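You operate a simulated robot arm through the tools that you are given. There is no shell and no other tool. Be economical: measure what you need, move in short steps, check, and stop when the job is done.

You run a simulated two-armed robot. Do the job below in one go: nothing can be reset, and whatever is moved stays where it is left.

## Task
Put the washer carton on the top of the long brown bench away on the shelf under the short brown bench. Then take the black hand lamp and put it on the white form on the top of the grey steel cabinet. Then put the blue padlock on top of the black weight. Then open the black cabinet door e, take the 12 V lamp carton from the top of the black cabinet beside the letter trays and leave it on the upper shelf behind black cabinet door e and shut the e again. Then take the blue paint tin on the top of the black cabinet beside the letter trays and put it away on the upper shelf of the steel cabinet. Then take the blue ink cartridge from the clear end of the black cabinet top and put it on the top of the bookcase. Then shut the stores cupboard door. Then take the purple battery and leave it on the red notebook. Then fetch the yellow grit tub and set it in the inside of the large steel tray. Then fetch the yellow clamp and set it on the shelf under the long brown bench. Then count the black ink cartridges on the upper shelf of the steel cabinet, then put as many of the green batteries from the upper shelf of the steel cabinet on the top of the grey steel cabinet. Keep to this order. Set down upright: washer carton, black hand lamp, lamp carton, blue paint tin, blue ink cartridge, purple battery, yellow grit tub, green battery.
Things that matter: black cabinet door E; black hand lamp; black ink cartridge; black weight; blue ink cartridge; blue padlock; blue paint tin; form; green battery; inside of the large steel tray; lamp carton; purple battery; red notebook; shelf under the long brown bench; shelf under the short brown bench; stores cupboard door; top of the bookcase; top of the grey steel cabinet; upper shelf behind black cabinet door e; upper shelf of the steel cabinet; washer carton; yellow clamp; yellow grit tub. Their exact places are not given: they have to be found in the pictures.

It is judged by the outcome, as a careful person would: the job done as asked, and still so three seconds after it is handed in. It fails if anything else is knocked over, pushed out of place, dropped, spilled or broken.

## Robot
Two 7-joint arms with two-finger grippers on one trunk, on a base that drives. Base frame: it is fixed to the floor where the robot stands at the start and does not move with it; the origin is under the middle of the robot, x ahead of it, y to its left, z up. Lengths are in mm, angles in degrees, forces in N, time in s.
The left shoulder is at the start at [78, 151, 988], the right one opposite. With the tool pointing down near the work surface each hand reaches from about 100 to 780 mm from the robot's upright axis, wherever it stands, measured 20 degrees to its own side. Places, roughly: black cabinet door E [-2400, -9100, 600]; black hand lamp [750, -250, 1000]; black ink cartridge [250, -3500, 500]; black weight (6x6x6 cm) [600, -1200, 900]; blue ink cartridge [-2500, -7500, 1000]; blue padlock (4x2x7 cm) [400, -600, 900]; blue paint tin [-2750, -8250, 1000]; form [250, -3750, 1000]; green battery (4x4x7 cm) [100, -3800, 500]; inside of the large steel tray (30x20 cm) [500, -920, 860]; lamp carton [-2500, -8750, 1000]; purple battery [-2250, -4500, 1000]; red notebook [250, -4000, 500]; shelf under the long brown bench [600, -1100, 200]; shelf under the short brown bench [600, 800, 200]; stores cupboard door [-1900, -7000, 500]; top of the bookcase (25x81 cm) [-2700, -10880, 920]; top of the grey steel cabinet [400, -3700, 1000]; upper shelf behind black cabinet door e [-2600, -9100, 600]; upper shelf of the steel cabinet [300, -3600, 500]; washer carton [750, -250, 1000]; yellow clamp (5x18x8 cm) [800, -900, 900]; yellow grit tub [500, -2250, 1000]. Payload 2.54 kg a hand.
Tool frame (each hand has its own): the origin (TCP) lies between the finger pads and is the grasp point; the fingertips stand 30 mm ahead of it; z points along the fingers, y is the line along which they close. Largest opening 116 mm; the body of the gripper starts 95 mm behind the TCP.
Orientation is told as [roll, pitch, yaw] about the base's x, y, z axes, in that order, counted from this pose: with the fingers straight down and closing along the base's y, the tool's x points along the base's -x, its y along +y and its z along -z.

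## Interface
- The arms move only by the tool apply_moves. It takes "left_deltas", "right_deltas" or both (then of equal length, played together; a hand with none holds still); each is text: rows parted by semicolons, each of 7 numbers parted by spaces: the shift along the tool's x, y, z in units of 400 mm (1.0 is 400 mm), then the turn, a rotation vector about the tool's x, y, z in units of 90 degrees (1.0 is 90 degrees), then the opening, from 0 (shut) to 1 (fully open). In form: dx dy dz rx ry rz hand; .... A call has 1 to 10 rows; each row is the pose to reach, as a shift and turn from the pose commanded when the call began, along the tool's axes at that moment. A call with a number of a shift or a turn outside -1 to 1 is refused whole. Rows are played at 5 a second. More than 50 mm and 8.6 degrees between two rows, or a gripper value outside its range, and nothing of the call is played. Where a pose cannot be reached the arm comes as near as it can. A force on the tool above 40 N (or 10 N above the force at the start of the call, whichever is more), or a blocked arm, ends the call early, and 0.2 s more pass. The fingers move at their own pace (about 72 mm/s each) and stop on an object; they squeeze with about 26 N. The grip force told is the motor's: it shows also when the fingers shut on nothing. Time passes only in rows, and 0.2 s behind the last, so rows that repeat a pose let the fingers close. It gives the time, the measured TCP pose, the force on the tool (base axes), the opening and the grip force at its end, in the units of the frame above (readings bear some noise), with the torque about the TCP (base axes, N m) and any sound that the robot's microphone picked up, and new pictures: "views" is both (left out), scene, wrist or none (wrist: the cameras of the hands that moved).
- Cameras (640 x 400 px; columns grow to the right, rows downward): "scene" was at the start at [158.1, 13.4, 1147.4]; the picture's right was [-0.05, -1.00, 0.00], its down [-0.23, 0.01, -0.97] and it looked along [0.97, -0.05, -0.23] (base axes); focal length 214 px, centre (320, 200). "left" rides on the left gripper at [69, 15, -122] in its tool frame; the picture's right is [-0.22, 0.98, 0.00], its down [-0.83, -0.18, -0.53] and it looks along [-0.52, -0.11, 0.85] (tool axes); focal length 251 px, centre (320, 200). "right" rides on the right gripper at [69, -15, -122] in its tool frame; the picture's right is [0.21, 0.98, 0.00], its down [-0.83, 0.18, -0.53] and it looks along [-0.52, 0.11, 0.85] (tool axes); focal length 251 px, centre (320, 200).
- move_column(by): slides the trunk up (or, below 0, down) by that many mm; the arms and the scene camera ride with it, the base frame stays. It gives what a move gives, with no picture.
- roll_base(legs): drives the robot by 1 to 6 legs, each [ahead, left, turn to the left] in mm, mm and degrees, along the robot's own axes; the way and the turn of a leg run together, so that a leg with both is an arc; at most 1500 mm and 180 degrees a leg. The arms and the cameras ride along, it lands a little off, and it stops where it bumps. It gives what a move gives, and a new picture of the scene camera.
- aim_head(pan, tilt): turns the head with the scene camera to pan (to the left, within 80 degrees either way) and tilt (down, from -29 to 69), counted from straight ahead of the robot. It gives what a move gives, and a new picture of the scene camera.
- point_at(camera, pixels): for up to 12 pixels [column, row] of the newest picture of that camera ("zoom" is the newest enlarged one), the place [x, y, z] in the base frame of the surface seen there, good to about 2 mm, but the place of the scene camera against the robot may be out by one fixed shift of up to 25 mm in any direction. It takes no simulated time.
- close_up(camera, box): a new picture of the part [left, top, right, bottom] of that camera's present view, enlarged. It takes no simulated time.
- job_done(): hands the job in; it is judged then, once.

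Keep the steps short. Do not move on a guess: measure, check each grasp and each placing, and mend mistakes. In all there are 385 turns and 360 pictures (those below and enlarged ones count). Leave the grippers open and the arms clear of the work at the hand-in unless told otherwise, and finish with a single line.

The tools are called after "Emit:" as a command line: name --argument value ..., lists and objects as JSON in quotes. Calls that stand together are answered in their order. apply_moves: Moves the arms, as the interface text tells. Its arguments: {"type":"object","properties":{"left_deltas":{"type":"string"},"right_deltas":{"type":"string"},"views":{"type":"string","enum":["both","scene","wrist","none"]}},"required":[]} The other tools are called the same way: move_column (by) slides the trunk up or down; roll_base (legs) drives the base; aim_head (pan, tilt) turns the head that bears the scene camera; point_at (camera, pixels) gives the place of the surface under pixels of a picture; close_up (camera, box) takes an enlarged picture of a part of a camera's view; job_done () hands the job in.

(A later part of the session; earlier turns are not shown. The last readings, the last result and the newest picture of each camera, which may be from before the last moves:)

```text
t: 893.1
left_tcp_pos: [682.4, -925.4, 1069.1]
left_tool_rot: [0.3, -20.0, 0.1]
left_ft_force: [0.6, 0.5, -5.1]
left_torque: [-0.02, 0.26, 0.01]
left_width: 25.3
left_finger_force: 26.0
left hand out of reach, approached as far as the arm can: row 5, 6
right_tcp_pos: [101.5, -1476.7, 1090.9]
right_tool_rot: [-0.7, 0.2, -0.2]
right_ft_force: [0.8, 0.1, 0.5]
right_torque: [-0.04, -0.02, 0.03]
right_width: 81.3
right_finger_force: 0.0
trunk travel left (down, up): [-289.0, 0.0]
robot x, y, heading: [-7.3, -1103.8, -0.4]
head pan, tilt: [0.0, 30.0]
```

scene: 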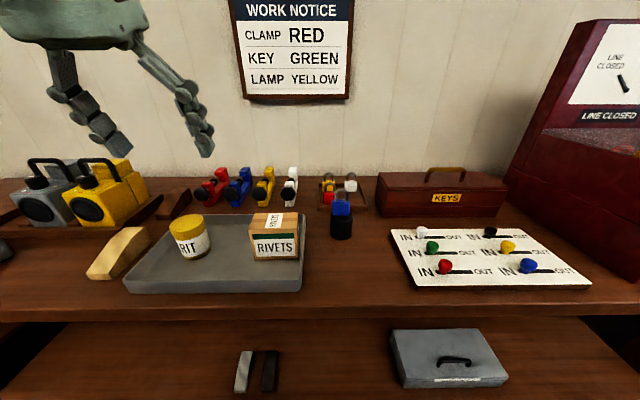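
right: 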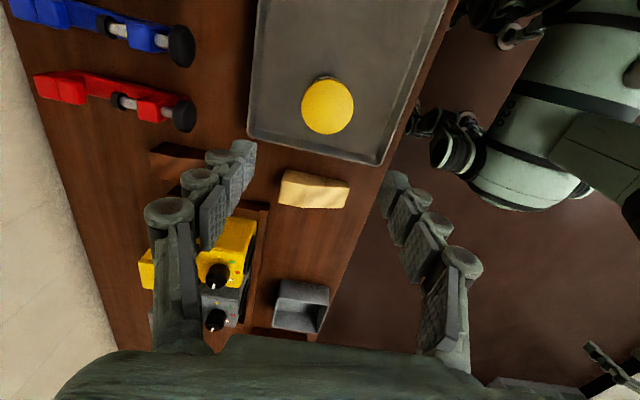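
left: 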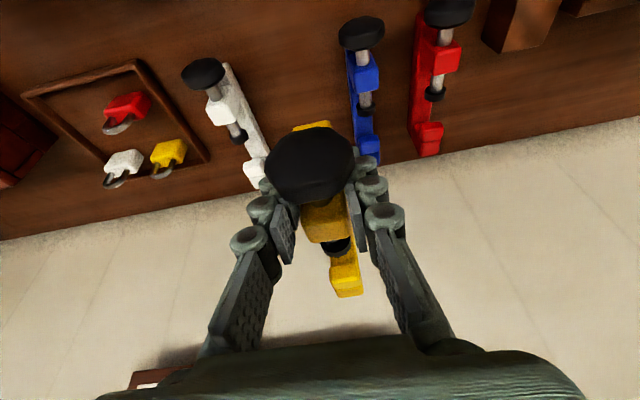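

Clamp lifted, neighbours undisturbed. Back out, move to the free left part of the long bench, lower the trunk, descend as before.

Emit:
roll_base --legs '[[-470, 0, 0], [0, 490, 0]]'

Emit:
move_column --by -289

Emit:
apply_moves --left_deltas "0.078 0.0205 0.09 0 0 0 0; 0.156 0.041 0.18 0 0 0 0; 0.234 0.0615 0.27 0 0 0 0; 0.312 0.082 0.36 0 0 0 0; 0.39 0.1025 0.45 0 0 0 0; 0.468 0.123 0.54 0 0 0 0; 0.546 0.1435 0.63 0 0 0 0; 0.624 0.164 0.72 0 0 0 0; 0.702 0.1845 0.81 0 0 0 0; 0.78 0.205 0.9 0 0 0 0" --views "scene"

```text
t: 900.8
left_tcp_pos: [217.4, -432.3, 1066.5]
left_tool_rot: [0.3, -19.8, -0.3]
left_ft_force: [1.3, 0.1, -6.0]
left_torque: [0.04, 0.3, -0.04]
left_width: 25.7
left_finger_force: 26.0
right_tcp_pos: [-366.7, -977.8, 1090.3]
right_tool_rot: [-0.6, 0.3, -0.7]
right_ft_force: [-0.5, -0.2, 0.0]
right_torque: [-0.02, -0.01, 0.0]
right_width: 81.0
right_finger_force: 0.1
trunk travel left (down, up): [-289.0, 0.0]
robot x, y, heading: [-466.3, -607.3, -0.8]
head pan, tilt: [0.0, 30.0]
```

scene: 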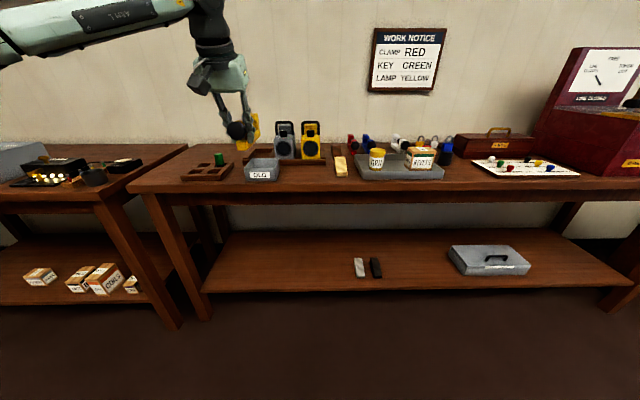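

```text
t: 903.7
left_tcp_pos: [217.8, -433.5, 777.3]
left_tool_rot: [0.2, -20.0, -0.3]
left_ft_force: [-1.0, -0.3, -5.0]
left_torque: [0.03, 0.27, 0.0]
left_width: 25.7
left_finger_force: 25.8
right_tcp_pos: [-368.0, -979.2, 801.5]
right_tool_rot: [-0.7, 0.4, -0.8]
right_ft_force: [-0.3, 0.2, -0.5]
right_torque: [-0.01, 0.05, -0.02]
right_width: 81.6
right_finger_force: 0.1
trunk travel left (down, up): [0.0, 289.0]
robot x, y, heading: [-468.5, -604.4, -1.2]
head pan, tilt: [0.0, 30.0]
```

```text
t: 905.9
left_tcp_pos: [45.9, -346.9, 339.7]
left_tool_rot: [0.2, -19.8, -0.1]
left_ft_force: [0.9, 0.0, -5.8]
left_torque: [-0.04, 0.29, 0.0]
left_width: 25.7
left_finger_force: 25.5
left hand out of reach, approached as far as the arm can: row 10
right_tcp_pos: [-367.9, -977.4, 801.2]
right_tool_rot: [-0.6, 0.4, -0.8]
right_ft_force: [0.7, 0.7, 0.1]
right_torque: [0.0, -0.03, -0.01]
right_width: 81.2
right_finger_force: 0.0
trunk travel left (down, up): [0.0, 289.0]
robot x, y, heading: [-471.0, -608.3, -1.0]
head pan, tilt: [0.0, 30.0]
```

scene: 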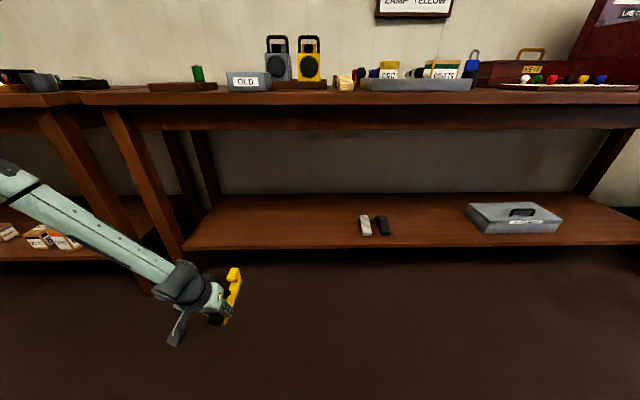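

Emit:
point_at --camera "scene" --pixels '[[300, 243], [300, 230], [250, 225], [215, 240], [234, 272], [228, 318], [240, 290], [362, 222], [330, 130], [190, 250]]'

Emit:
apply_moves --left_deltas "0.04 0 -0.015 0 0 0 0; 0.08 0 -0.03 0 0 0 0; 0.09 0 0 0 0 0 0" --views "wrist"

```text
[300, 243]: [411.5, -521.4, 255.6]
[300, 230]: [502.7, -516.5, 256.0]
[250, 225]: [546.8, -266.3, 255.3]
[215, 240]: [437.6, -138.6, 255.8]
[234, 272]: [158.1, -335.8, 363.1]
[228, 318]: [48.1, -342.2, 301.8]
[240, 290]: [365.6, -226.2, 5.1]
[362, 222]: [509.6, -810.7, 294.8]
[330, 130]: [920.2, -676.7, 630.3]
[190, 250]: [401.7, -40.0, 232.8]
```

```text
t: 906.7
left_tcp_pos: [11.2, -343.1, 329.9]
left_tool_rot: [0.2, -19.9, -0.2]
left_ft_force: [0.4, -0.4, -5.4]
left_torque: [0.0, 0.32, 0.0]
left_width: 25.9
left_finger_force: 26.2
left hand out of reach, approached as far as the arm can: row 3
right_tcp_pos: [-368.1, -977.8, 799.9]
right_tool_rot: [-0.6, 0.4, -0.7]
right_ft_force: [-0.2, -0.4, -1.4]
right_torque: [-0.01, 0.02, 0.02]
right_width: 81.3
right_finger_force: 0.1
trunk travel left (down, up): [0.0, 289.0]
robot x, y, heading: [-470.4, -609.9, -1.0]
head pan, tilt: [0.0, 30.0]
```

left: 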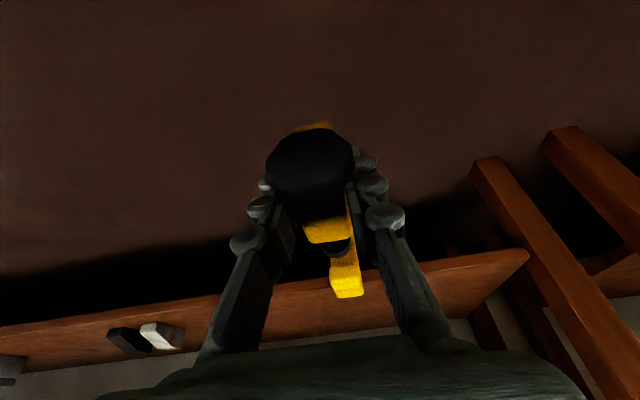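

Emit:
roll_base --legs '[[475, 0, 0]]'

Emit:
apply_moves --left_deltas "0.01 0 0.03 0 0 0 0; 0.02 0 0.055 0 0 0 0; 0.027 0 0.075 0 0 0 0; 0.031 0 0.085 0 0 0 0; 0.035 0 0.095 0 0 0 0" --views "wrist"

```text
t: 909.4
left_tcp_pos: [468.7, -347.0, 344.2]
left_tool_rot: [0.4, -21.6, 0.7]
left_ft_force: [0.1, -0.7, -5.4]
left_torque: [-0.02, 0.3, 0.01]
left_width: 25.6
left_finger_force: 26.1
right_tcp_pos: [84.3, -988.4, 801.1]
right_tool_rot: [-0.5, 0.1, 0.0]
right_ft_force: [-0.2, -0.8, -0.3]
right_torque: [-0.02, 0.04, 0.02]
right_width: 81.4
right_finger_force: 0.0
trunk travel left (down, up): [0.0, 289.0]
robot x, y, heading: [-21.3, -616.1, -0.6]
head pan, tilt: [0.0, 30.0]
stopped in leg 1: the robot was blocked; the commanded pose is now the measured one
```

scene: 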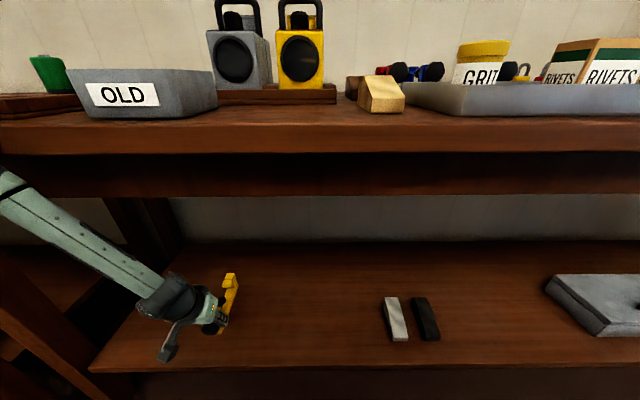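

```text
t: 910.6
left_tcp_pos: [470.7, -335.9, 340.8]
left_tool_rot: [0.5, -22.4, 0.5]
left_ft_force: [0.6, 0.4, -5.0]
left_torque: [0.01, 0.28, -0.01]
left_width: 25.6
left_finger_force: 25.8
left hand out of reach, approached as far as the arm can: row 1, 2, 3, 4, 5
right_tcp_pos: [81.6, -989.7, 800.9]
right_tool_rot: [-0.2, -0.3, 0.0]
right_ft_force: [-0.5, 0.4, 0.8]
right_torque: [0.03, -0.04, 0.0]
right_width: 81.3
right_finger_force: 0.0
trunk travel left (down, up): [0.0, 289.0]
robot x, y, heading: [-14.4, -614.6, -0.2]
head pan, tilt: [0.0, 30.0]
```

left: 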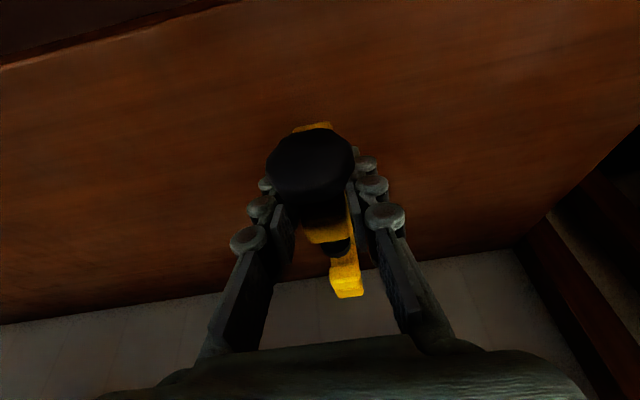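

The elbow touches the bench here and z is limited. I back out and use the yawed, nearer pose that went lower before.

Emit:
roll_base --legs '[[-450, 0, 0]]'

Emit:
apply_moves --left_deltas "0.046 0.01 -0.019 0.032 0 0.08 0; 0.092 0.02 -0.038 0.065 0 0.16 0; 0.14 0.03 -0.057 0.097 0 0.24 0; 0.185 0.0425 -0.075 0.129 0 0.319 0; 0.2 0.0425 -0.03 0.129 0 0.319 0; 0.215 0.0425 0.015 0.129 0 0.319 0; 0.23 0.0425 0.06 0.129 0 0.319 0" --views "scene"

```text
t: 913.4
left_tcp_pos: [7.1, -333.5, 326.2]
left_tool_rot: [0.0, -20.8, 0.1]
left_ft_force: [0.9, 0.0, -7.0]
left_torque: [0.0, 0.29, 0.01]
left_width: 25.7
left_finger_force: 26.4
right_tcp_pos: [-376.1, -979.8, 800.7]
right_tool_rot: [-0.7, 0.4, -0.6]
right_ft_force: [-0.2, 0.0, 0.4]
right_torque: [0.01, 0.01, 0.04]
right_width: 81.4
right_finger_force: 0.0
trunk travel left (down, up): [0.0, 289.0]
robot x, y, heading: [-479.8, -612.1, -1.0]
head pan, tilt: [0.0, 30.0]
```

scene: 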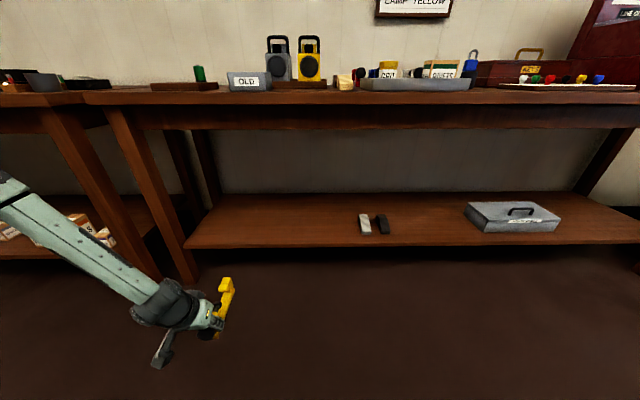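

```text
t: 915.0
left_tcp_pos: [-71.3, -303.2, 305.1]
left_tool_rot: [-0.6, -21.0, -30.6]
left_ft_force: [-0.4, 0.3, -5.1]
left_torque: [0.16, 0.25, 0.01]
left_width: 25.9
left_finger_force: 25.9
left hand out of reach, approached as far as the arm can: row 6, 7
right_tcp_pos: [-375.6, -980.8, 803.2]
right_tool_rot: [-0.7, 0.4, -0.7]
right_ft_force: [-0.2, -0.7, -0.7]
right_torque: [-0.03, 0.01, -0.02]
right_width: 81.2
right_finger_force: 0.0
trunk travel left (down, up): [0.0, 289.0]
robot x, y, heading: [-478.2, -605.7, -0.9]
head pan, tilt: [0.0, 30.0]
```

scene: 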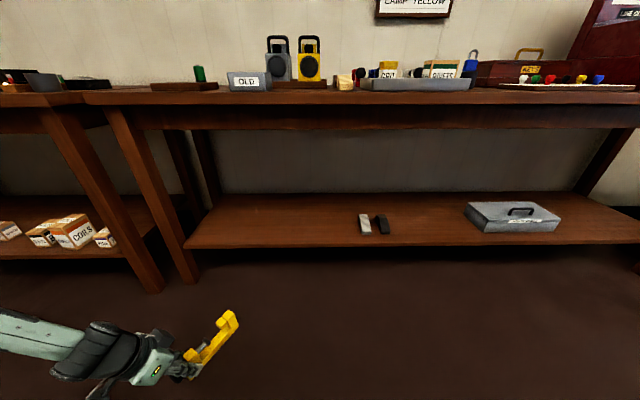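

Now z 305 with a level forearm. I try extending forward 60 and lower 10 from this posture.

Emit:
apply_moves --left_deltas "-0.04 0.03 0.02 0 0 0 0; -0.08 0.06 0.04 0 0 0 0; -0.1 0.08 0.065 0 0 0 0; -0.09 0.08 0.095 0 0 0 0" --views "none"

```text
t: 916.0
left_tcp_pos: [-20.1, -296.5, 306.3]
left_tool_rot: [-0.7, -20.9, -30.5]
left_ft_force: [0.1, -0.1, -4.8]
left_torque: [0.14, 0.24, 0.01]
left_width: 25.7
left_finger_force: 25.8
left hand out of reach, approached as far as the arm can: row 2, 3, 4
right_tcp_pos: [-375.5, -980.8, 801.4]
right_tool_rot: [-0.7, 0.4, -0.5]
right_ft_force: [-0.2, -0.2, -0.6]
right_torque: [0.02, 0.0, 0.01]
right_width: 81.0
right_finger_force: 0.0
trunk travel left (down, up): [0.0, 289.0]
robot x, y, heading: [-479.2, -609.2, -1.0]
head pan, tilt: [0.0, 30.0]
```

Emit:
apply_moves --left_deltas "0 0.02 0 0.026 0 0.069 0; 0 0.04 0 0.053 0 0.138 0; 0.005 0.05 0.014 0.079 0 0.207 0; 0.012 0.05 0.03 0.079 0 0.207 0" --views "none"

```text
t: 917.0
left_tcp_pos: [-12.8, -278.7, 302.3]
left_tool_rot: [-0.6, -21.1, -50.6]
left_ft_force: [0.0, 0.7, -5.9]
left_torque: [0.23, 0.19, 0.0]
left_width: 25.9
left_finger_force: 26.1
left hand out of reach, approached as far as the arm can: row 3, 4
right_tcp_pos: [-376.4, -979.4, 803.7]
right_tool_rot: [-0.7, 0.4, -0.6]
right_ft_force: [-0.2, 0.4, -0.5]
right_torque: [-0.03, 0.0, -0.05]
right_width: 81.3
right_finger_force: 0.0
trunk travel left (down, up): [0.0, 289.0]
robot x, y, heading: [-478.2, -611.9, -1.2]
head pan, tilt: [0.0, 30.0]
```

Emit:
apply_moves --left_deltas "-0.013 0 -0.035 0 0 0 0; -0.013 0 -0.035 0 0 0 0" --views "none"

Emit:
roll_base --legs '[[485, 0, 0]]'

Emit:
apply_moves --left_deltas "0.013 0 0.035 0 0 0 0; 0.013 0 0.035 0 0.05 0 0; 0.013 0 0.035 0 0.1 0 0" --views "scene"

```text
t: 917.6
left_tcp_pos: [-12.2, -277.5, 317.3]
left_tool_rot: [-0.6, -21.2, -50.5]
left_ft_force: [-0.5, -0.4, -5.7]
left_torque: [0.25, 0.18, 0.02]
left_width: 25.8
left_finger_force: 25.7
right_tcp_pos: [-376.4, -979.9, 802.8]
right_tool_rot: [-0.6, 0.4, -0.5]
right_ft_force: [-0.2, 0.2, -0.4]
right_torque: [0.04, -0.02, -0.03]
right_width: 81.1
right_finger_force: 0.1
trunk travel left (down, up): [0.0, 289.0]
robot x, y, heading: [-477.4, -612.0, -1.2]
head pan, tilt: [0.0, 30.0]
```

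```text
t: 920.4
left_tcp_pos: [456.8, -281.5, 316.8]
left_tool_rot: [-0.5, -21.3, -50.1]
left_ft_force: [1.0, -0.7, -5.3]
left_torque: [0.2, 0.2, 0.02]
left_width: 25.6
left_finger_force: 26.3
right_tcp_pos: [97.0, -987.1, 802.5]
right_tool_rot: [-0.7, 0.3, -0.3]
right_ft_force: [0.0, 0.0, -0.6]
right_torque: [-0.01, 0.0, -0.01]
right_width: 81.5
right_finger_force: 0.2
trunk travel left (down, up): [0.0, 289.0]
robot x, y, heading: [-9.4, -617.2, -0.6]
head pan, tilt: [0.0, 30.0]
```

scene: 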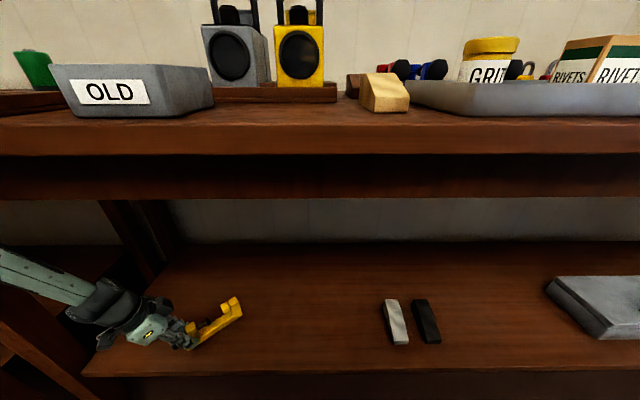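

```text
t: 921.2
left_tcp_pos: [449.7, -269.2, 316.0]
left_tool_rot: [0.4, -14.0, -48.3]
left_ft_force: [2.2, 0.5, -12.5]
left_torque: [0.4, 0.5, -0.08]
left_width: 25.5
left_finger_force: 26.2
right_tcp_pos: [89.4, -982.9, 807.7]
right_tool_rot: [-0.8, -0.9, 0.7]
right_ft_force: [0.4, 0.5, 0.6]
right_torque: [-0.07, -0.05, 0.01]
right_width: 81.4
right_finger_force: 0.1
trunk travel left (down, up): [0.0, 289.0]
robot x, y, heading: [-9.7, -618.3, 0.0]
head pan, tilt: [0.0, 30.0]
```

scene: 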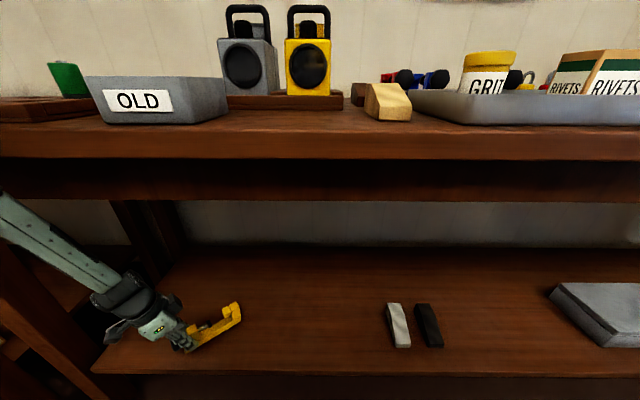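

Something pressed on the arm; I undo that tilt and check.

Emit:
apply_moves --left_deltas "-0.01 0 -0.02 0 -0.04 0 0; -0.02 0 -0.03 0 -0.08 0 0; -0.02 0 -0.03 0 -0.08 0 0" --views "wrist"

Emit:
point_at --camera "scene" --pixels '[[5, 200], [60, 240], [110, 275], [130, 300], [150, 300], [235, 315], [200, 340], [160, 320], [60, 300]]'

```text
t: 922.0
left_tcp_pos: [460.0, -287.5, 315.9]
left_tool_rot: [-0.6, -19.1, -50.3]
left_ft_force: [-1.3, -0.2, -6.8]
left_torque: [0.23, 0.17, -0.03]
left_width: 25.7
left_finger_force: 26.1
right_tcp_pos: [96.4, -987.2, 801.5]
right_tool_rot: [-0.7, 0.3, -0.3]
right_ft_force: [0.9, 0.1, 0.0]
right_torque: [-0.03, 0.03, 0.01]
right_width: 81.2
right_finger_force: 0.1
trunk travel left (down, up): [0.0, 289.0]
robot x, y, heading: [-5.2, -612.8, -0.4]
head pan, tilt: [0.0, 30.0]
```

left: 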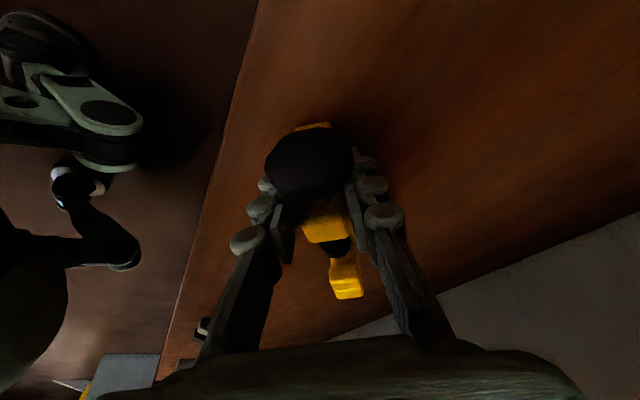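

```text
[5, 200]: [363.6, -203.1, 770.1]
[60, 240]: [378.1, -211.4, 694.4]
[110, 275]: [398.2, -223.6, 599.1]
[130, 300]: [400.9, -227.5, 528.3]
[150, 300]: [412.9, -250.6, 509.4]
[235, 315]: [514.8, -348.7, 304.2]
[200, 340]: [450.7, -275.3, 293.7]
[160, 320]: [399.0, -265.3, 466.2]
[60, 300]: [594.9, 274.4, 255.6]
```

Emit:
apply_moves --left_deltas "0.005 0 0.014 0 -0.02 0 0; 0.01 0 0.028 0 -0.03 0 0; 0.014 0 0.04 0 -0.03 0 0; 0.018 0 0.05 0 -0.03 0 0" --views "none"

```text
t: 923.0
left_tcp_pos: [458.1, -286.2, 304.2]
left_tool_rot: [-0.6, -22.1, -50.2]
left_ft_force: [-0.3, -0.8, -5.0]
left_torque: [0.23, 0.18, 0.03]
left_width: 25.7
left_finger_force: 25.6
left hand out of reach, approached as far as the arm can: row 3, 4
right_tcp_pos: [96.6, -986.4, 801.1]
right_tool_rot: [-0.7, 0.5, -0.3]
right_ft_force: [0.3, 0.1, 1.1]
right_torque: [0.04, -0.01, -0.01]
right_width: 81.0
right_finger_force: 0.1
trunk travel left (down, up): [0.0, 289.0]
robot x, y, heading: [-9.3, -615.4, -0.5]
head pan, tilt: [0.0, 30.0]
```

Emit:
apply_moves --left_deltas "0.03 -0.03 -0.002 0 0 0 0; 0.06 -0.064 -0.005 0 0 0 0; 0.0835 -0.096 -0.007 0 0 0 0; 0.091 -0.096 0.012 0 0 0 0" --views "none"

```text
t: 924.0
left_tcp_pos: [410.7, -286.4, 296.8]
left_tool_rot: [-0.3, -22.4, -50.5]
left_ft_force: [5.8, -1.9, 21.6]
left_torque: [0.43, 0.05, -0.01]
left_width: 25.9
left_finger_force: 25.5
left hand out of reach, approached as far as the arm can: row 4
right_tcp_pos: [96.2, -987.5, 802.2]
right_tool_rot: [-0.6, 0.3, -0.2]
right_ft_force: [0.9, 0.8, -0.5]
right_torque: [0.01, 0.05, -0.01]
right_width: 81.2
right_finger_force: 0.0
trunk travel left (down, up): [0.0, 289.0]
robot x, y, heading: [-5.9, -620.0, -0.6]
head pan, tilt: [0.0, 30.0]
```

Contact with the shelf near its edge. I raise 5 mm, roll 50 mm deeper, and lower again.

Emit:
apply_moves --left_deltas "-0.006 0 -0.015 0 0 0 0; -0.006 0 -0.015 0 0 0 0" --views "none"

Emit:
roll_base --legs '[[55, 0, 0]]'

Emit:
apply_moves --left_deltas "0.003 0 0.007 0 0 0 0; 0.005 0 0.012 0 0 0 0; 0.006 0 0.015 0 0 0 0; 0.007 0 0.018 0 0 0 0" --views "wrist"

```text
t: 924.6
left_tcp_pos: [405.2, -285.7, 296.5]
left_tool_rot: [-0.7, -22.0, -50.2]
left_ft_force: [-0.1, 0.7, -6.0]
left_torque: [0.26, 0.15, -0.01]
left_width: 25.7
left_finger_force: 25.8
right_tcp_pos: [95.8, -987.2, 802.1]
right_tool_rot: [-0.7, 0.4, -0.3]
right_ft_force: [-0.5, -0.7, -0.4]
right_torque: [0.02, 0.02, -0.01]
right_width: 81.4
right_finger_force: 0.0
trunk travel left (down, up): [0.0, 289.0]
robot x, y, heading: [-6.6, -618.5, -0.6]
head pan, tilt: [0.0, 30.0]
```

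```text
t: 925.5
left_tcp_pos: [459.1, -284.8, 300.9]
left_tool_rot: [-0.3, -22.4, -49.8]
left_ft_force: [-0.5, 0.1, -5.6]
left_torque: [0.25, 0.18, 0.03]
left_width: 25.6
left_finger_force: 26.0
right_tcp_pos: [148.8, -986.1, 802.5]
right_tool_rot: [-0.5, -0.1, -0.1]
right_ft_force: [0.1, -0.4, -0.8]
right_torque: [-0.01, -0.01, 0.0]
right_width: 81.3
right_finger_force: 0.0
trunk travel left (down, up): [0.0, 289.0]
robot x, y, heading: [48.5, -614.8, -0.3]
head pan, tilt: [0.0, 30.0]
```

scene: 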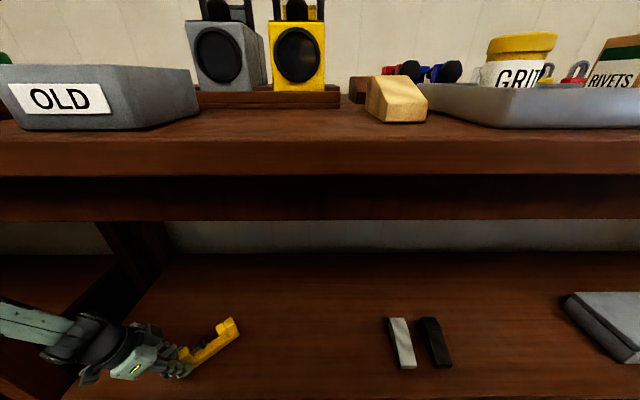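

```text
t: 926.5
left_tcp_pos: [460.2, -283.2, 296.2]
left_tool_rot: [-0.2, -22.4, -49.7]
left_ft_force: [0.2, 0.1, -5.4]
left_torque: [0.23, 0.17, 0.0]
left_width: 25.7
left_finger_force: 26.2
right_tcp_pos: [148.5, -986.9, 801.2]
right_tool_rot: [-0.5, 0.0, -0.1]
right_ft_force: [-0.4, 0.1, -1.0]
right_torque: [-0.02, 0.0, -0.01]
right_width: 81.1
right_finger_force: 0.1
trunk travel left (down, up): [0.0, 289.0]
robot x, y, heading: [48.2, -619.2, -0.2]
head pan, tilt: [0.0, 30.0]
```

left: 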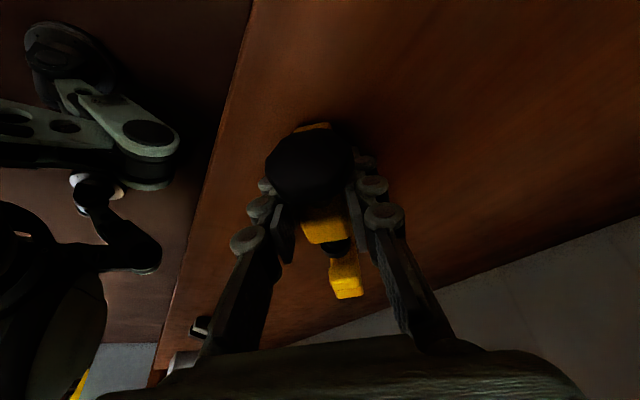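

Lower a few more millimetres to touch.

Emit:
apply_moves --left_deltas "0.003 0 0.007 0 0 0 0; 0.005 0 0.013 0 0 0 0; 0.007 0 0.018 0 0 0 0" --views "none"

```text
t: 927.4
left_tcp_pos: [459.5, -283.4, 295.8]
left_tool_rot: [-0.3, -22.4, -49.9]
left_ft_force: [-0.4, -1.3, 17.7]
left_torque: [0.36, 0.4, 0.05]
left_width: 25.5
left_finger_force: 25.8
left hand out of reach, approached as far as the arm can: row 1, 2, 3
right_tcp_pos: [148.7, -989.1, 801.7]
right_tool_rot: [-0.6, 0.0, -0.1]
right_ft_force: [-0.7, -0.3, 0.4]
right_torque: [-0.01, 0.0, 0.03]
right_width: 81.0
right_finger_force: 0.1
trunk travel left (down, up): [0.0, 289.0]
robot x, y, heading: [46.3, -618.9, -0.9]
head pan, tilt: [0.0, 30.0]
```

Contact. Release, withdraw, back out, and check.

Emit:
apply_moves --left_deltas "-0.001 0 -0.003 0 0 0 0.35; -0.001 0 -0.003 0 0 0 0.5; -0.001 0 -0.003 0 0 0 0.5; 0 0 -0.07 0 0 0 0.5; 0 0 -0.14 0 0 0 0.5; 0 0 -0.2 0 0 0 0.5" --views "wrist"

Emit:
roll_base --legs '[[-480, 0, 0]]'

```text
t: 928.8
left_tcp_pos: [438.1, -258.1, 363.1]
left_tool_rot: [-0.7, -22.2, -49.6]
left_ft_force: [-0.5, -0.7, -0.4]
left_torque: [-0.01, 0.01, 0.01]
left_width: 58.1
left_finger_force: 0.1
right_tcp_pos: [152.3, -987.5, 801.4]
right_tool_rot: [-0.6, 0.4, -0.1]
right_ft_force: [0.4, 0.3, -0.1]
right_torque: [0.0, 0.03, 0.02]
right_width: 80.9
right_finger_force: 0.0
trunk travel left (down, up): [0.0, 289.0]
robot x, y, heading: [45.8, -616.6, -0.4]
head pan, tilt: [0.0, 30.0]
```

left: 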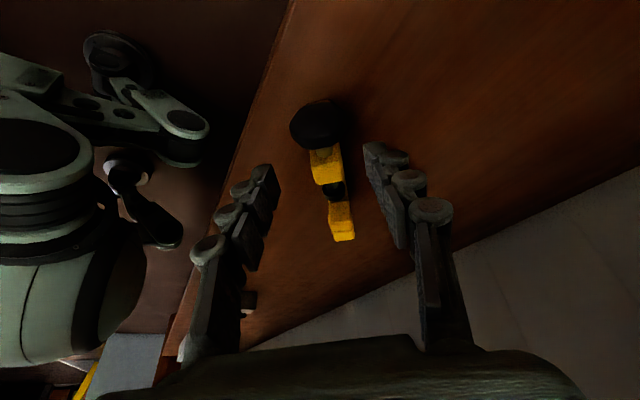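

```text
t: 931.5
left_tcp_pos: [-23.5, -255.1, 364.0]
left_tool_rot: [-0.7, -22.1, -50.0]
left_ft_force: [-1.0, 0.6, -0.3]
left_torque: [-0.02, -0.02, -0.02]
left_width: 57.7
left_finger_force: 0.1
right_tcp_pos: [-315.0, -983.0, 801.6]
right_tool_rot: [-0.7, 0.4, -0.4]
right_ft_force: [-0.4, -0.9, -0.4]
right_torque: [0.0, -0.02, -0.02]
right_width: 81.1
right_finger_force: 0.0
trunk travel left (down, up): [0.0, 289.0]
robot x, y, heading: [-420.1, -613.3, -0.9]
head pan, tilt: [0.0, 30.0]
```

scene: 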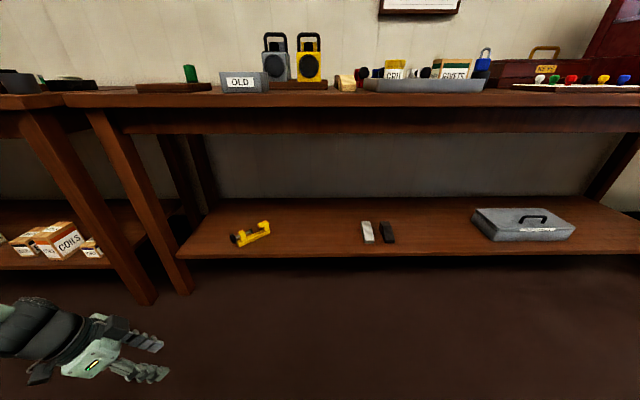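

The clamp lies on the shelf. Last: the batteries. I reset the left arm and drive to the steel cabinet.

Emit:
apply_moves --left_deltas "-0.095 -0.017 -0.037 -0.008 -0.018 -0.02 0.5; -0.19 -0.034 -0.074 -0.016 -0.036 -0.04 0.5; -0.284 -0.051 -0.111 -0.024 -0.053 -0.059 0.5; -0.379 -0.068 -0.148 -0.032 -0.071 -0.078 0.5; -0.474 -0.085 -0.185 -0.04 -0.089 -0.098 0.5; -0.569 -0.102 -0.222 -0.047 -0.107 -0.118 0.5; -0.664 -0.119 -0.259 -0.055 -0.125 -0.137 0.5; -0.758 -0.136 -0.296 -0.063 -0.142 -0.157 0.5; -0.853 -0.153 -0.333 -0.071 -0.16 -0.176 0.5; -0.948 -0.17 -0.37 -0.079 -0.178 -0.196 0.5" --views "none"

Emit:
roll_base --legs '[[-550, 0, 0.8], [0, -1500, 0], [0, -1500, 0], [0, -330, 0]]'

Emit:
apply_moves --left_deltas "-0.06 0.03 0.06 -0.051 0 -0.066 0.5; -0.13 0.07 0.12 -0.103 0 -0.131 0.5; -0.2 0.11 0.17 -0.154 0 -0.197 0.5; -0.26 0.15 0.21 -0.205 0 -0.263 0.5; -0.33 0.2 0.26 -0.205 0 -0.263 0.5; -0.4 0.25 0.31 -0.205 0 -0.263 0.5" --views "none"

Emit:
aim_head --pan 15 --tilt 25

```text
t: 933.7
left_tcp_pos: [113.9, -527.0, 641.1]
left_tool_rot: [-4.1, -37.5, -28.7]
left_ft_force: [0.3, 0.1, 0.5]
left_torque: [-0.06, 0.03, -0.01]
left_width: 58.3
left_finger_force: 0.0
right_tcp_pos: [-314.0, -982.4, 802.3]
right_tool_rot: [-0.6, 0.3, -0.4]
right_ft_force: [-0.4, -0.2, -0.2]
right_torque: [-0.01, 0.0, -0.03]
right_width: 81.1
right_finger_force: 0.0
trunk travel left (down, up): [0.0, 289.0]
robot x, y, heading: [-418.2, -617.1, -0.7]
head pan, tilt: [0.0, 30.0]
```

```text
t: 968.7
left_tcp_pos: [-603.3, -3894.3, 641.6]
left_tool_rot: [-4.1, -37.6, -32.5]
left_ft_force: [0.4, 0.0, -0.3]
left_torque: [0.02, -0.01, 0.07]
left_width: 58.0
left_finger_force: 0.1
right_tcp_pos: [-1060.7, -4321.6, 802.3]
right_tool_rot: [-0.6, 0.5, -4.0]
right_ft_force: [-0.5, -0.2, 0.3]
right_torque: [0.02, 0.0, 0.03]
right_width: 81.0
right_finger_force: 0.0
trunk travel left (down, up): [0.0, 289.0]
robot x, y, heading: [-1139.3, -3947.1, -4.5]
head pan, tilt: [0.0, 30.0]
```

scene: 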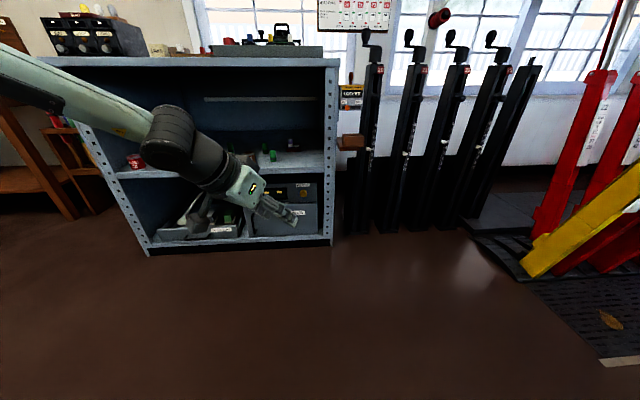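

```text
t: 970.1
left_tcp_pos: [-418.3, -3879.0, 644.3]
left_tool_rot: [-3.5, -36.0, -2.9]
left_ft_force: [0.2, -0.2, -0.6]
left_torque: [0.02, -0.02, 0.01]
left_width: 58.2
left_finger_force: 0.2
left hand out of reach, approached as far as the arm can: row 4, 5, 6
right_tcp_pos: [-1060.0, -4320.2, 801.2]
right_tool_rot: [-0.5, 0.4, -4.0]
right_ft_force: [-0.1, 0.4, 1.2]
right_torque: [-0.01, -0.02, 0.03]
right_width: 81.4
right_finger_force: 0.1
trunk travel left (down, up): [0.0, 289.0]
robot x, y, heading: [-1143.7, -3944.9, -4.6]
head pan, tilt: [0.0, 30.0]
```

```text
t: 970.9
left_tcp_pos: [-419.2, -3878.5, 644.0]
left_tool_rot: [-3.3, -36.1, -3.0]
left_ft_force: [0.1, 0.1, 0.4]
left_torque: [0.03, -0.02, -0.03]
left_width: 58.0
left_finger_force: 0.0
right_tcp_pos: [-1060.1, -4321.0, 802.1]
right_tool_rot: [-0.6, 0.4, -4.0]
right_ft_force: [-0.2, -0.7, 0.3]
right_torque: [0.01, 0.01, -0.02]
right_width: 81.3
right_finger_force: 0.1
trunk travel left (down, up): [0.0, 289.0]
robot x, y, heading: [-1138.5, -3946.8, -4.3]
head pan, tilt: [15.0, 25.0]
```

scene: 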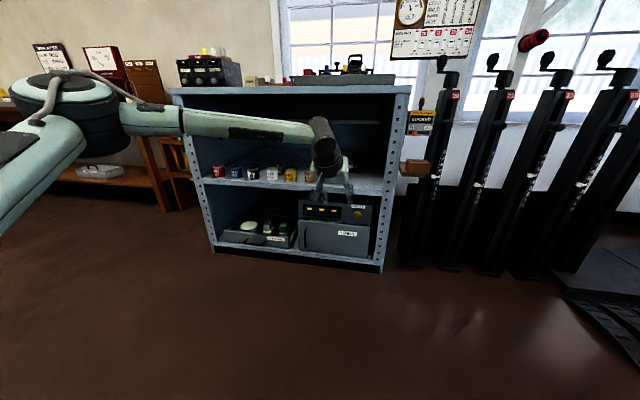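

Emit:
roll_base --legs '[[0, 22, 4.3], [400, 0, 0]]'

Emit:
apply_moves --left_deltas "0.015 0 0.02 -0.015 0 0.011 0.5; 0.03 0 0.04 -0.03 0 0.022 0.5" --views "wrist"

```text
t: 973.9
left_tcp_pos: [-31.6, -3809.2, 643.8]
left_tool_rot: [-3.5, -36.1, 1.0]
left_ft_force: [-0.3, -0.2, 0.4]
left_torque: [-0.01, -0.01, 0.0]
left_width: 57.9
left_finger_force: 0.1
right_tcp_pos: [-639.8, -4294.1, 802.0]
right_tool_rot: [-0.6, 0.3, 0.0]
right_ft_force: [0.2, -0.3, -0.4]
right_torque: [0.01, 0.01, -0.02]
right_width: 81.2
right_finger_force: 0.0
trunk travel left (down, up): [0.0, 289.0]
robot x, y, heading: [-747.6, -3928.9, -0.3]
head pan, tilt: [15.0, 25.0]
```

scene: 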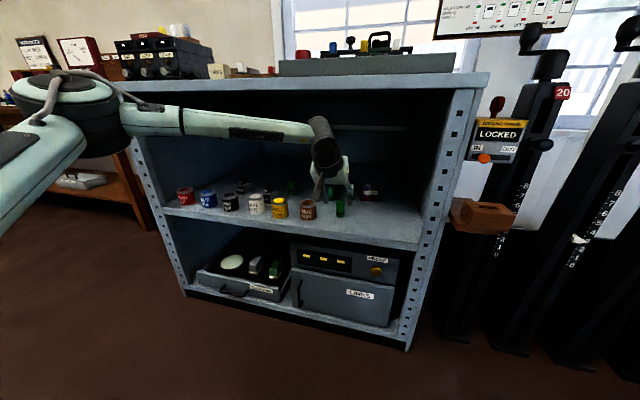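

```text
t: 974.5
left_tcp_pos: [-37.3, -3800.7, 626.6]
left_tool_rot: [0.5, -36.2, -1.5]
left_ft_force: [-0.4, 0.4, -0.8]
left_torque: [-0.02, -0.02, 0.0]
left_width: 57.9
left_finger_force: 0.1
left hand out of reach, approached as far as the arm can: row 1, 2
right_tcp_pos: [-639.8, -4295.7, 801.8]
right_tool_rot: [-0.5, 0.3, 0.0]
right_ft_force: [0.2, 0.0, -0.9]
right_torque: [0.0, -0.02, 0.02]
right_width: 81.0
right_finger_force: 0.1
trunk travel left (down, up): [0.0, 289.0]
robot x, y, heading: [-746.4, -3926.7, -0.5]
head pan, tilt: [15.0, 25.0]
```

left: 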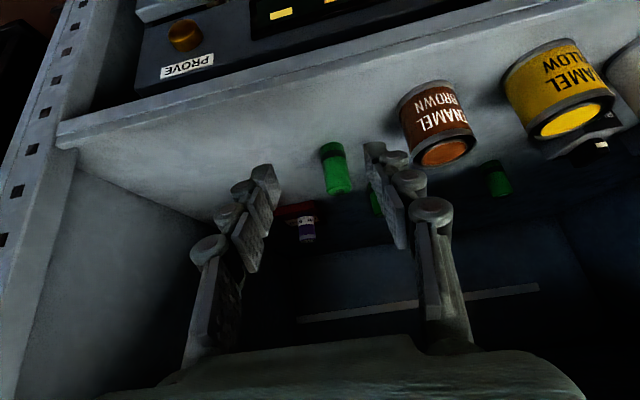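

Emit:
point_at --camera "left" --pixels '[[340, 187], [332, 160], [325, 165], [345, 160], [376, 205], [495, 180], [305, 235], [445, 120]]'

Emit:
close_up --camera "scene" --box '[150, 150, 400, 240]'

```text
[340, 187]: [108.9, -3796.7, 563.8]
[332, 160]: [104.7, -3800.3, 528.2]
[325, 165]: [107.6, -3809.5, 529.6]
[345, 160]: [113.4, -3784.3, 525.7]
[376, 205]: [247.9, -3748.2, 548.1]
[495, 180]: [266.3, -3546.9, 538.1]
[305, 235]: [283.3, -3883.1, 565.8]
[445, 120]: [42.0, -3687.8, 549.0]
```

```text
2.56 times, centred on (275, 195) of scene
```

zoom: 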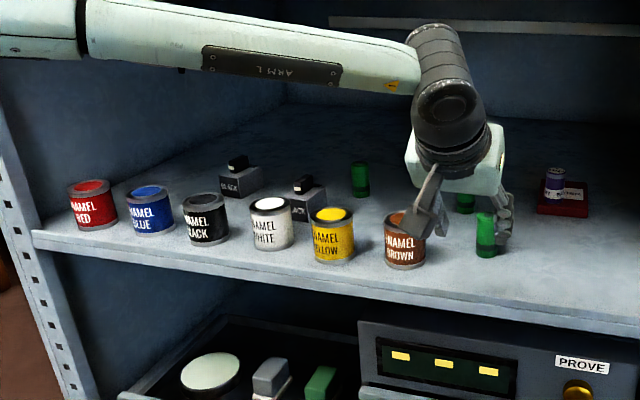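

Two black cartridges on that shelf, so two green batteries. First battery: centre (119,−3797), top 564.

Emit:
apply_moves --left_deltas "0.05 0.004 -0.035 0 0 0 0.5; 0.1 0.008 -0.07 0 0 0 0.5; 0.145 0.01 -0.106 0 0 0 0.5" --views "none"

Emit:
roll_base --legs '[[175, 0, 0]]'

Emit:
apply_moves --left_deltas "0 0 0.005 0 0 0 0.5" --views "wrist"

```text
t: 975.3
left_tcp_pos: [-109.5, -3793.8, 628.4]
left_tool_rot: [0.6, -36.1, -1.4]
left_ft_force: [0.4, 0.0, -1.1]
left_torque: [0.04, 0.02, 0.01]
left_width: 58.4
left_finger_force: 0.1
right_tcp_pos: [-640.2, -4294.2, 802.2]
right_tool_rot: [-0.6, 0.4, 0.0]
right_ft_force: [-0.5, -0.6, 0.5]
right_torque: [0.0, 0.01, 0.01]
right_width: 81.1
right_finger_force: 0.1
trunk travel left (down, up): [0.0, 289.0]
robot x, y, heading: [-746.4, -3929.6, -0.4]
head pan, tilt: [15.0, 25.0]
```

```text
t: 976.8
left_tcp_pos: [67.2, -3796.3, 628.4]
left_tool_rot: [0.7, -36.1, -1.5]
left_ft_force: [-0.1, 0.4, 0.2]
left_torque: [-0.01, -0.02, 0.0]
left_width: 58.0
left_finger_force: 0.1
right_tcp_pos: [-462.7, -4296.8, 802.3]
right_tool_rot: [-0.7, 0.3, 0.0]
right_ft_force: [-0.4, -0.5, -0.4]
right_torque: [0.0, -0.03, 0.0]
right_width: 81.3
right_finger_force: 0.1
trunk travel left (down, up): [0.0, 289.0]
robot x, y, heading: [-564.6, -3927.9, -0.4]
head pan, tilt: [15.0, 25.0]
```

scene: 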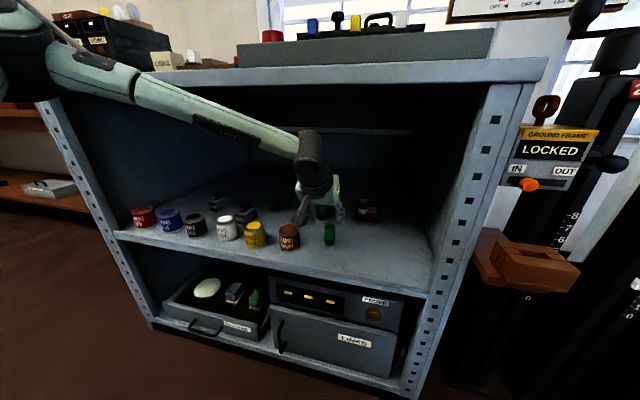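

```text
t: 977.2
left_tcp_pos: [67.3, -3796.9, 625.2]
left_tool_rot: [0.7, -36.0, -1.4]
left_ft_force: [-0.1, -0.3, 0.1]
left_torque: [-0.01, 0.0, -0.01]
left_width: 57.9
left_finger_force: 0.1
right_tcp_pos: [-462.3, -4295.9, 801.2]
right_tool_rot: [-0.7, 0.3, 0.1]
right_ft_force: [-0.3, -0.3, 0.2]
right_torque: [-0.05, 0.0, 0.0]
right_width: 81.2
right_finger_force: 0.1
trunk travel left (down, up): [0.0, 289.0]
robot x, y, heading: [-570.5, -3928.7, -0.4]
head pan, tilt: [15.0, 25.0]
```

left: 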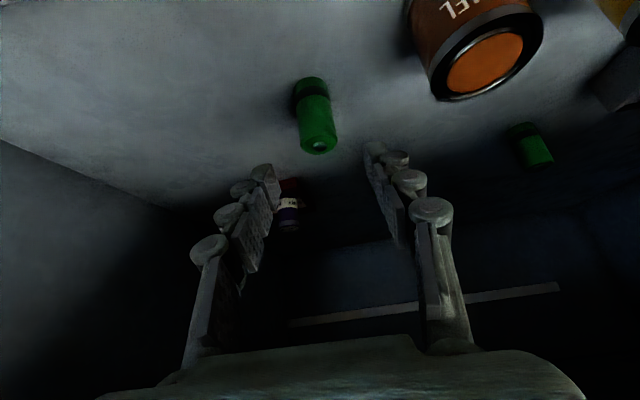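

Emit:
apply_moves --left_deltas "0 0 0.08 0 0 0 0.5; 0 0 0.16 0 0 0 0.5; 0 0 0.232 0 0 0 0.5; 0 0 0.232 0 0 0 0; 0 0 0.232 0 0 0 0; 0 0 0.232 0 0 0 0" --views "none"

Emit:
apply_moves --left_deltas "-0.05 0 -0.07 0 0 0 0; -0.1 0 -0.14 0 0 0 0; -0.1 0 -0.14 0 0 0 0" --views "wrist"

```text
t: 978.6
left_tcp_pos: [121.0, -3790.9, 552.9]
left_tool_rot: [0.8, -36.1, -1.5]
left_ft_force: [0.5, -0.4, -0.2]
left_torque: [0.04, -0.03, 0.01]
left_width: 29.8
left_finger_force: 26.3
left hand out of reach, approached as far as the arm can: row 3, 4, 5, 6
right_tcp_pos: [-463.8, -4297.0, 801.2]
right_tool_rot: [-0.7, 0.3, 0.0]
right_ft_force: [0.1, -0.8, 0.3]
right_torque: [-0.02, 0.03, 0.02]
right_width: 81.2
right_finger_force: 0.0
trunk travel left (down, up): [0.0, 289.0]
robot x, y, heading: [-567.9, -3925.0, -0.6]
head pan, tilt: [15.0, 25.0]
```

```text
t: 979.4
left_tcp_pos: [119.6, -3790.2, 623.5]
left_tool_rot: [0.8, -36.1, -1.5]
left_ft_force: [-1.4, -0.1, -1.8]
left_torque: [0.0, 0.02, -0.03]
left_width: 29.8
left_finger_force: 26.1
right_tcp_pos: [-463.6, -4298.0, 801.5]
right_tool_rot: [-0.5, 0.4, 0.0]
right_ft_force: [-0.2, 0.2, 0.2]
right_torque: [-0.02, -0.03, 0.03]
right_width: 81.1
right_finger_force: 0.1
trunk travel left (down, up): [0.0, 289.0]
robot x, y, heading: [-571.5, -3928.2, -0.4]
head pan, tilt: [15.0, 25.0]
```

left: 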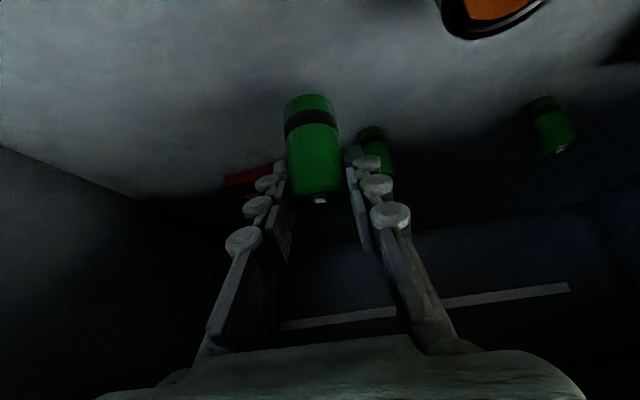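

First battery held. Back out, raise, and go over the cabinet top.

Emit:
roll_base --legs '[[-380, 0, 0]]'

Emit:
move_column --by 289

Emit:
apply_moves --left_deltas "-0.03 0 -0.09 0 0 0 0; -0.06 0 -0.18 0 0 0 0; -0.09 0 -0.28 0 0 0 0; -0.1 0 -0.38 0 0 0 0" --views "none"

Emit:
roll_base --legs '[[0, 445, 0.4], [370, 0, 0]]'

Emit:
apply_moves --left_deltas "0 0 0.005 0 0 0 0" --views "wrist"

```text
t: 981.8
left_tcp_pos: [-260.8, -3779.1, 622.5]
left_tool_rot: [0.7, -36.2, -0.8]
left_ft_force: [-0.6, -0.4, -0.8]
left_torque: [-0.01, -0.03, 0.02]
left_width: 29.8
left_finger_force: 26.0
right_tcp_pos: [-838.4, -4293.9, 802.7]
right_tool_rot: [-0.5, 0.5, 0.8]
right_ft_force: [0.2, -0.1, -0.5]
right_torque: [-0.02, 0.02, -0.03]
right_width: 81.3
right_finger_force: 0.0
trunk travel left (down, up): [0.0, 289.0]
robot x, y, heading: [-951.3, -3926.8, 0.3]
head pan, tilt: [15.0, 25.0]
```

scene: 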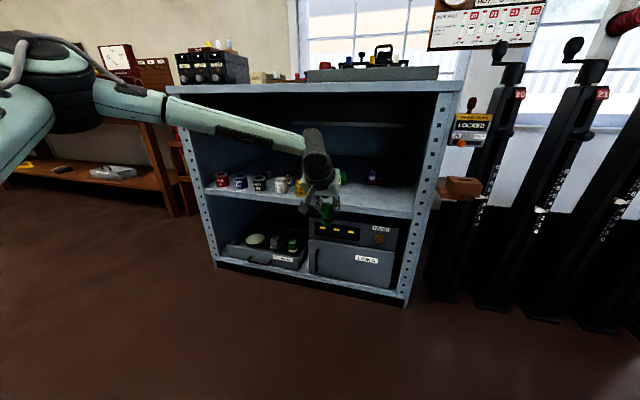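

```text
t: 984.7
left_tcp_pos: [-260.8, -3781.8, 912.6]
left_tool_rot: [0.7, -36.1, -0.8]
left_ft_force: [-0.6, 0.4, -1.7]
left_torque: [-0.01, -0.01, -0.01]
left_width: 29.7
left_finger_force: 26.0
right_tcp_pos: [-837.7, -4293.8, 1090.5]
right_tool_rot: [-0.6, 0.4, 0.8]
right_ft_force: [1.0, -1.1, 0.6]
right_torque: [0.01, -0.03, -0.02]
right_width: 81.5
right_finger_force: 0.1
trunk travel left (down, up): [-289.0, 0.0]
robot x, y, heading: [-948.1, -3927.1, 0.2]
head pan, tilt: [15.0, 25.0]
```

```text
t: 985.7
left_tcp_pos: [-321.1, -3782.7, 1059.5]
left_tool_rot: [0.8, -36.1, -0.8]
left_ft_force: [0.1, -0.2, -0.9]
left_torque: [0.01, -0.02, -0.01]
left_width: 30.1
left_finger_force: 25.5
right_tcp_pos: [-838.2, -4295.0, 1089.4]
right_tool_rot: [-0.6, 0.3, 0.7]
right_ft_force: [-0.1, 0.1, -0.4]
right_torque: [0.0, 0.0, 0.0]
right_width: 80.9
right_finger_force: 0.1
trunk travel left (down, up): [-289.0, 0.0]
robot x, y, heading: [-948.4, -3928.1, 0.4]
head pan, tilt: [15.0, 25.0]
```

```text
t: 992.4
left_tcp_pos: [16.4, -3317.5, 1057.2]
left_tool_rot: [0.7, -35.3, 0.4]
left_ft_force: [-3.0, -0.1, 0.1]
left_torque: [-0.01, 0.0, 0.05]
left_width: 29.8
left_finger_force: 26.0
right_tcp_pos: [-487.2, -3836.5, 1090.9]
right_tool_rot: [-0.7, 0.4, 1.7]
right_ft_force: [1.1, -0.1, 0.0]
right_torque: [0.0, 0.01, -0.01]
right_width: 81.5
right_finger_force: 0.0
trunk travel left (down, up): [-289.0, 0.0]
robot x, y, heading: [-603.2, -3468.5, 1.6]
head pan, tilt: [15.0, 25.0]
stopped in leg 2: the force on the tool passed its limit at 59 N (the readings are from after the stop); the commanded pose is now the measured one
```

scene: 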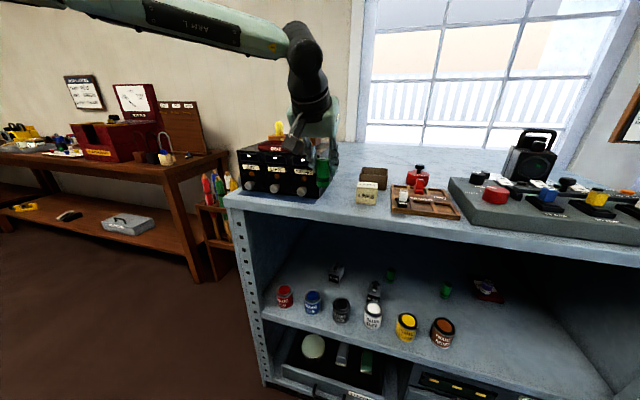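

```text
t: 992.8
left_tcp_pos: [18.3, -3318.4, 1056.8]
left_tool_rot: [0.7, -35.4, 0.3]
left_ft_force: [-9.5, 0.3, 3.9]
left_torque: [0.08, 0.04, 0.16]
left_width: 29.7
left_finger_force: 25.7
right_tcp_pos: [-488.0, -3836.9, 1091.2]
right_tool_rot: [-0.6, 0.3, 1.6]
right_ft_force: [-1.0, -0.1, 0.1]
right_torque: [-0.02, -0.01, 0.02]
right_width: 81.3
right_finger_force: 0.1
trunk travel left (down, up): [-289.0, 0.0]
robot x, y, heading: [-603.5, -3474.2, 1.1]
head pan, tilt: [15.0, 25.0]
```

left: 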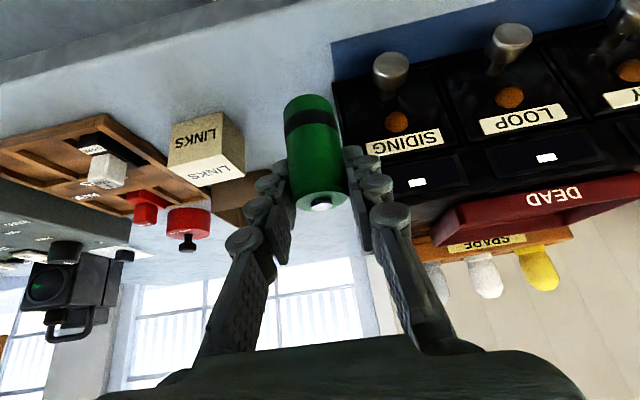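

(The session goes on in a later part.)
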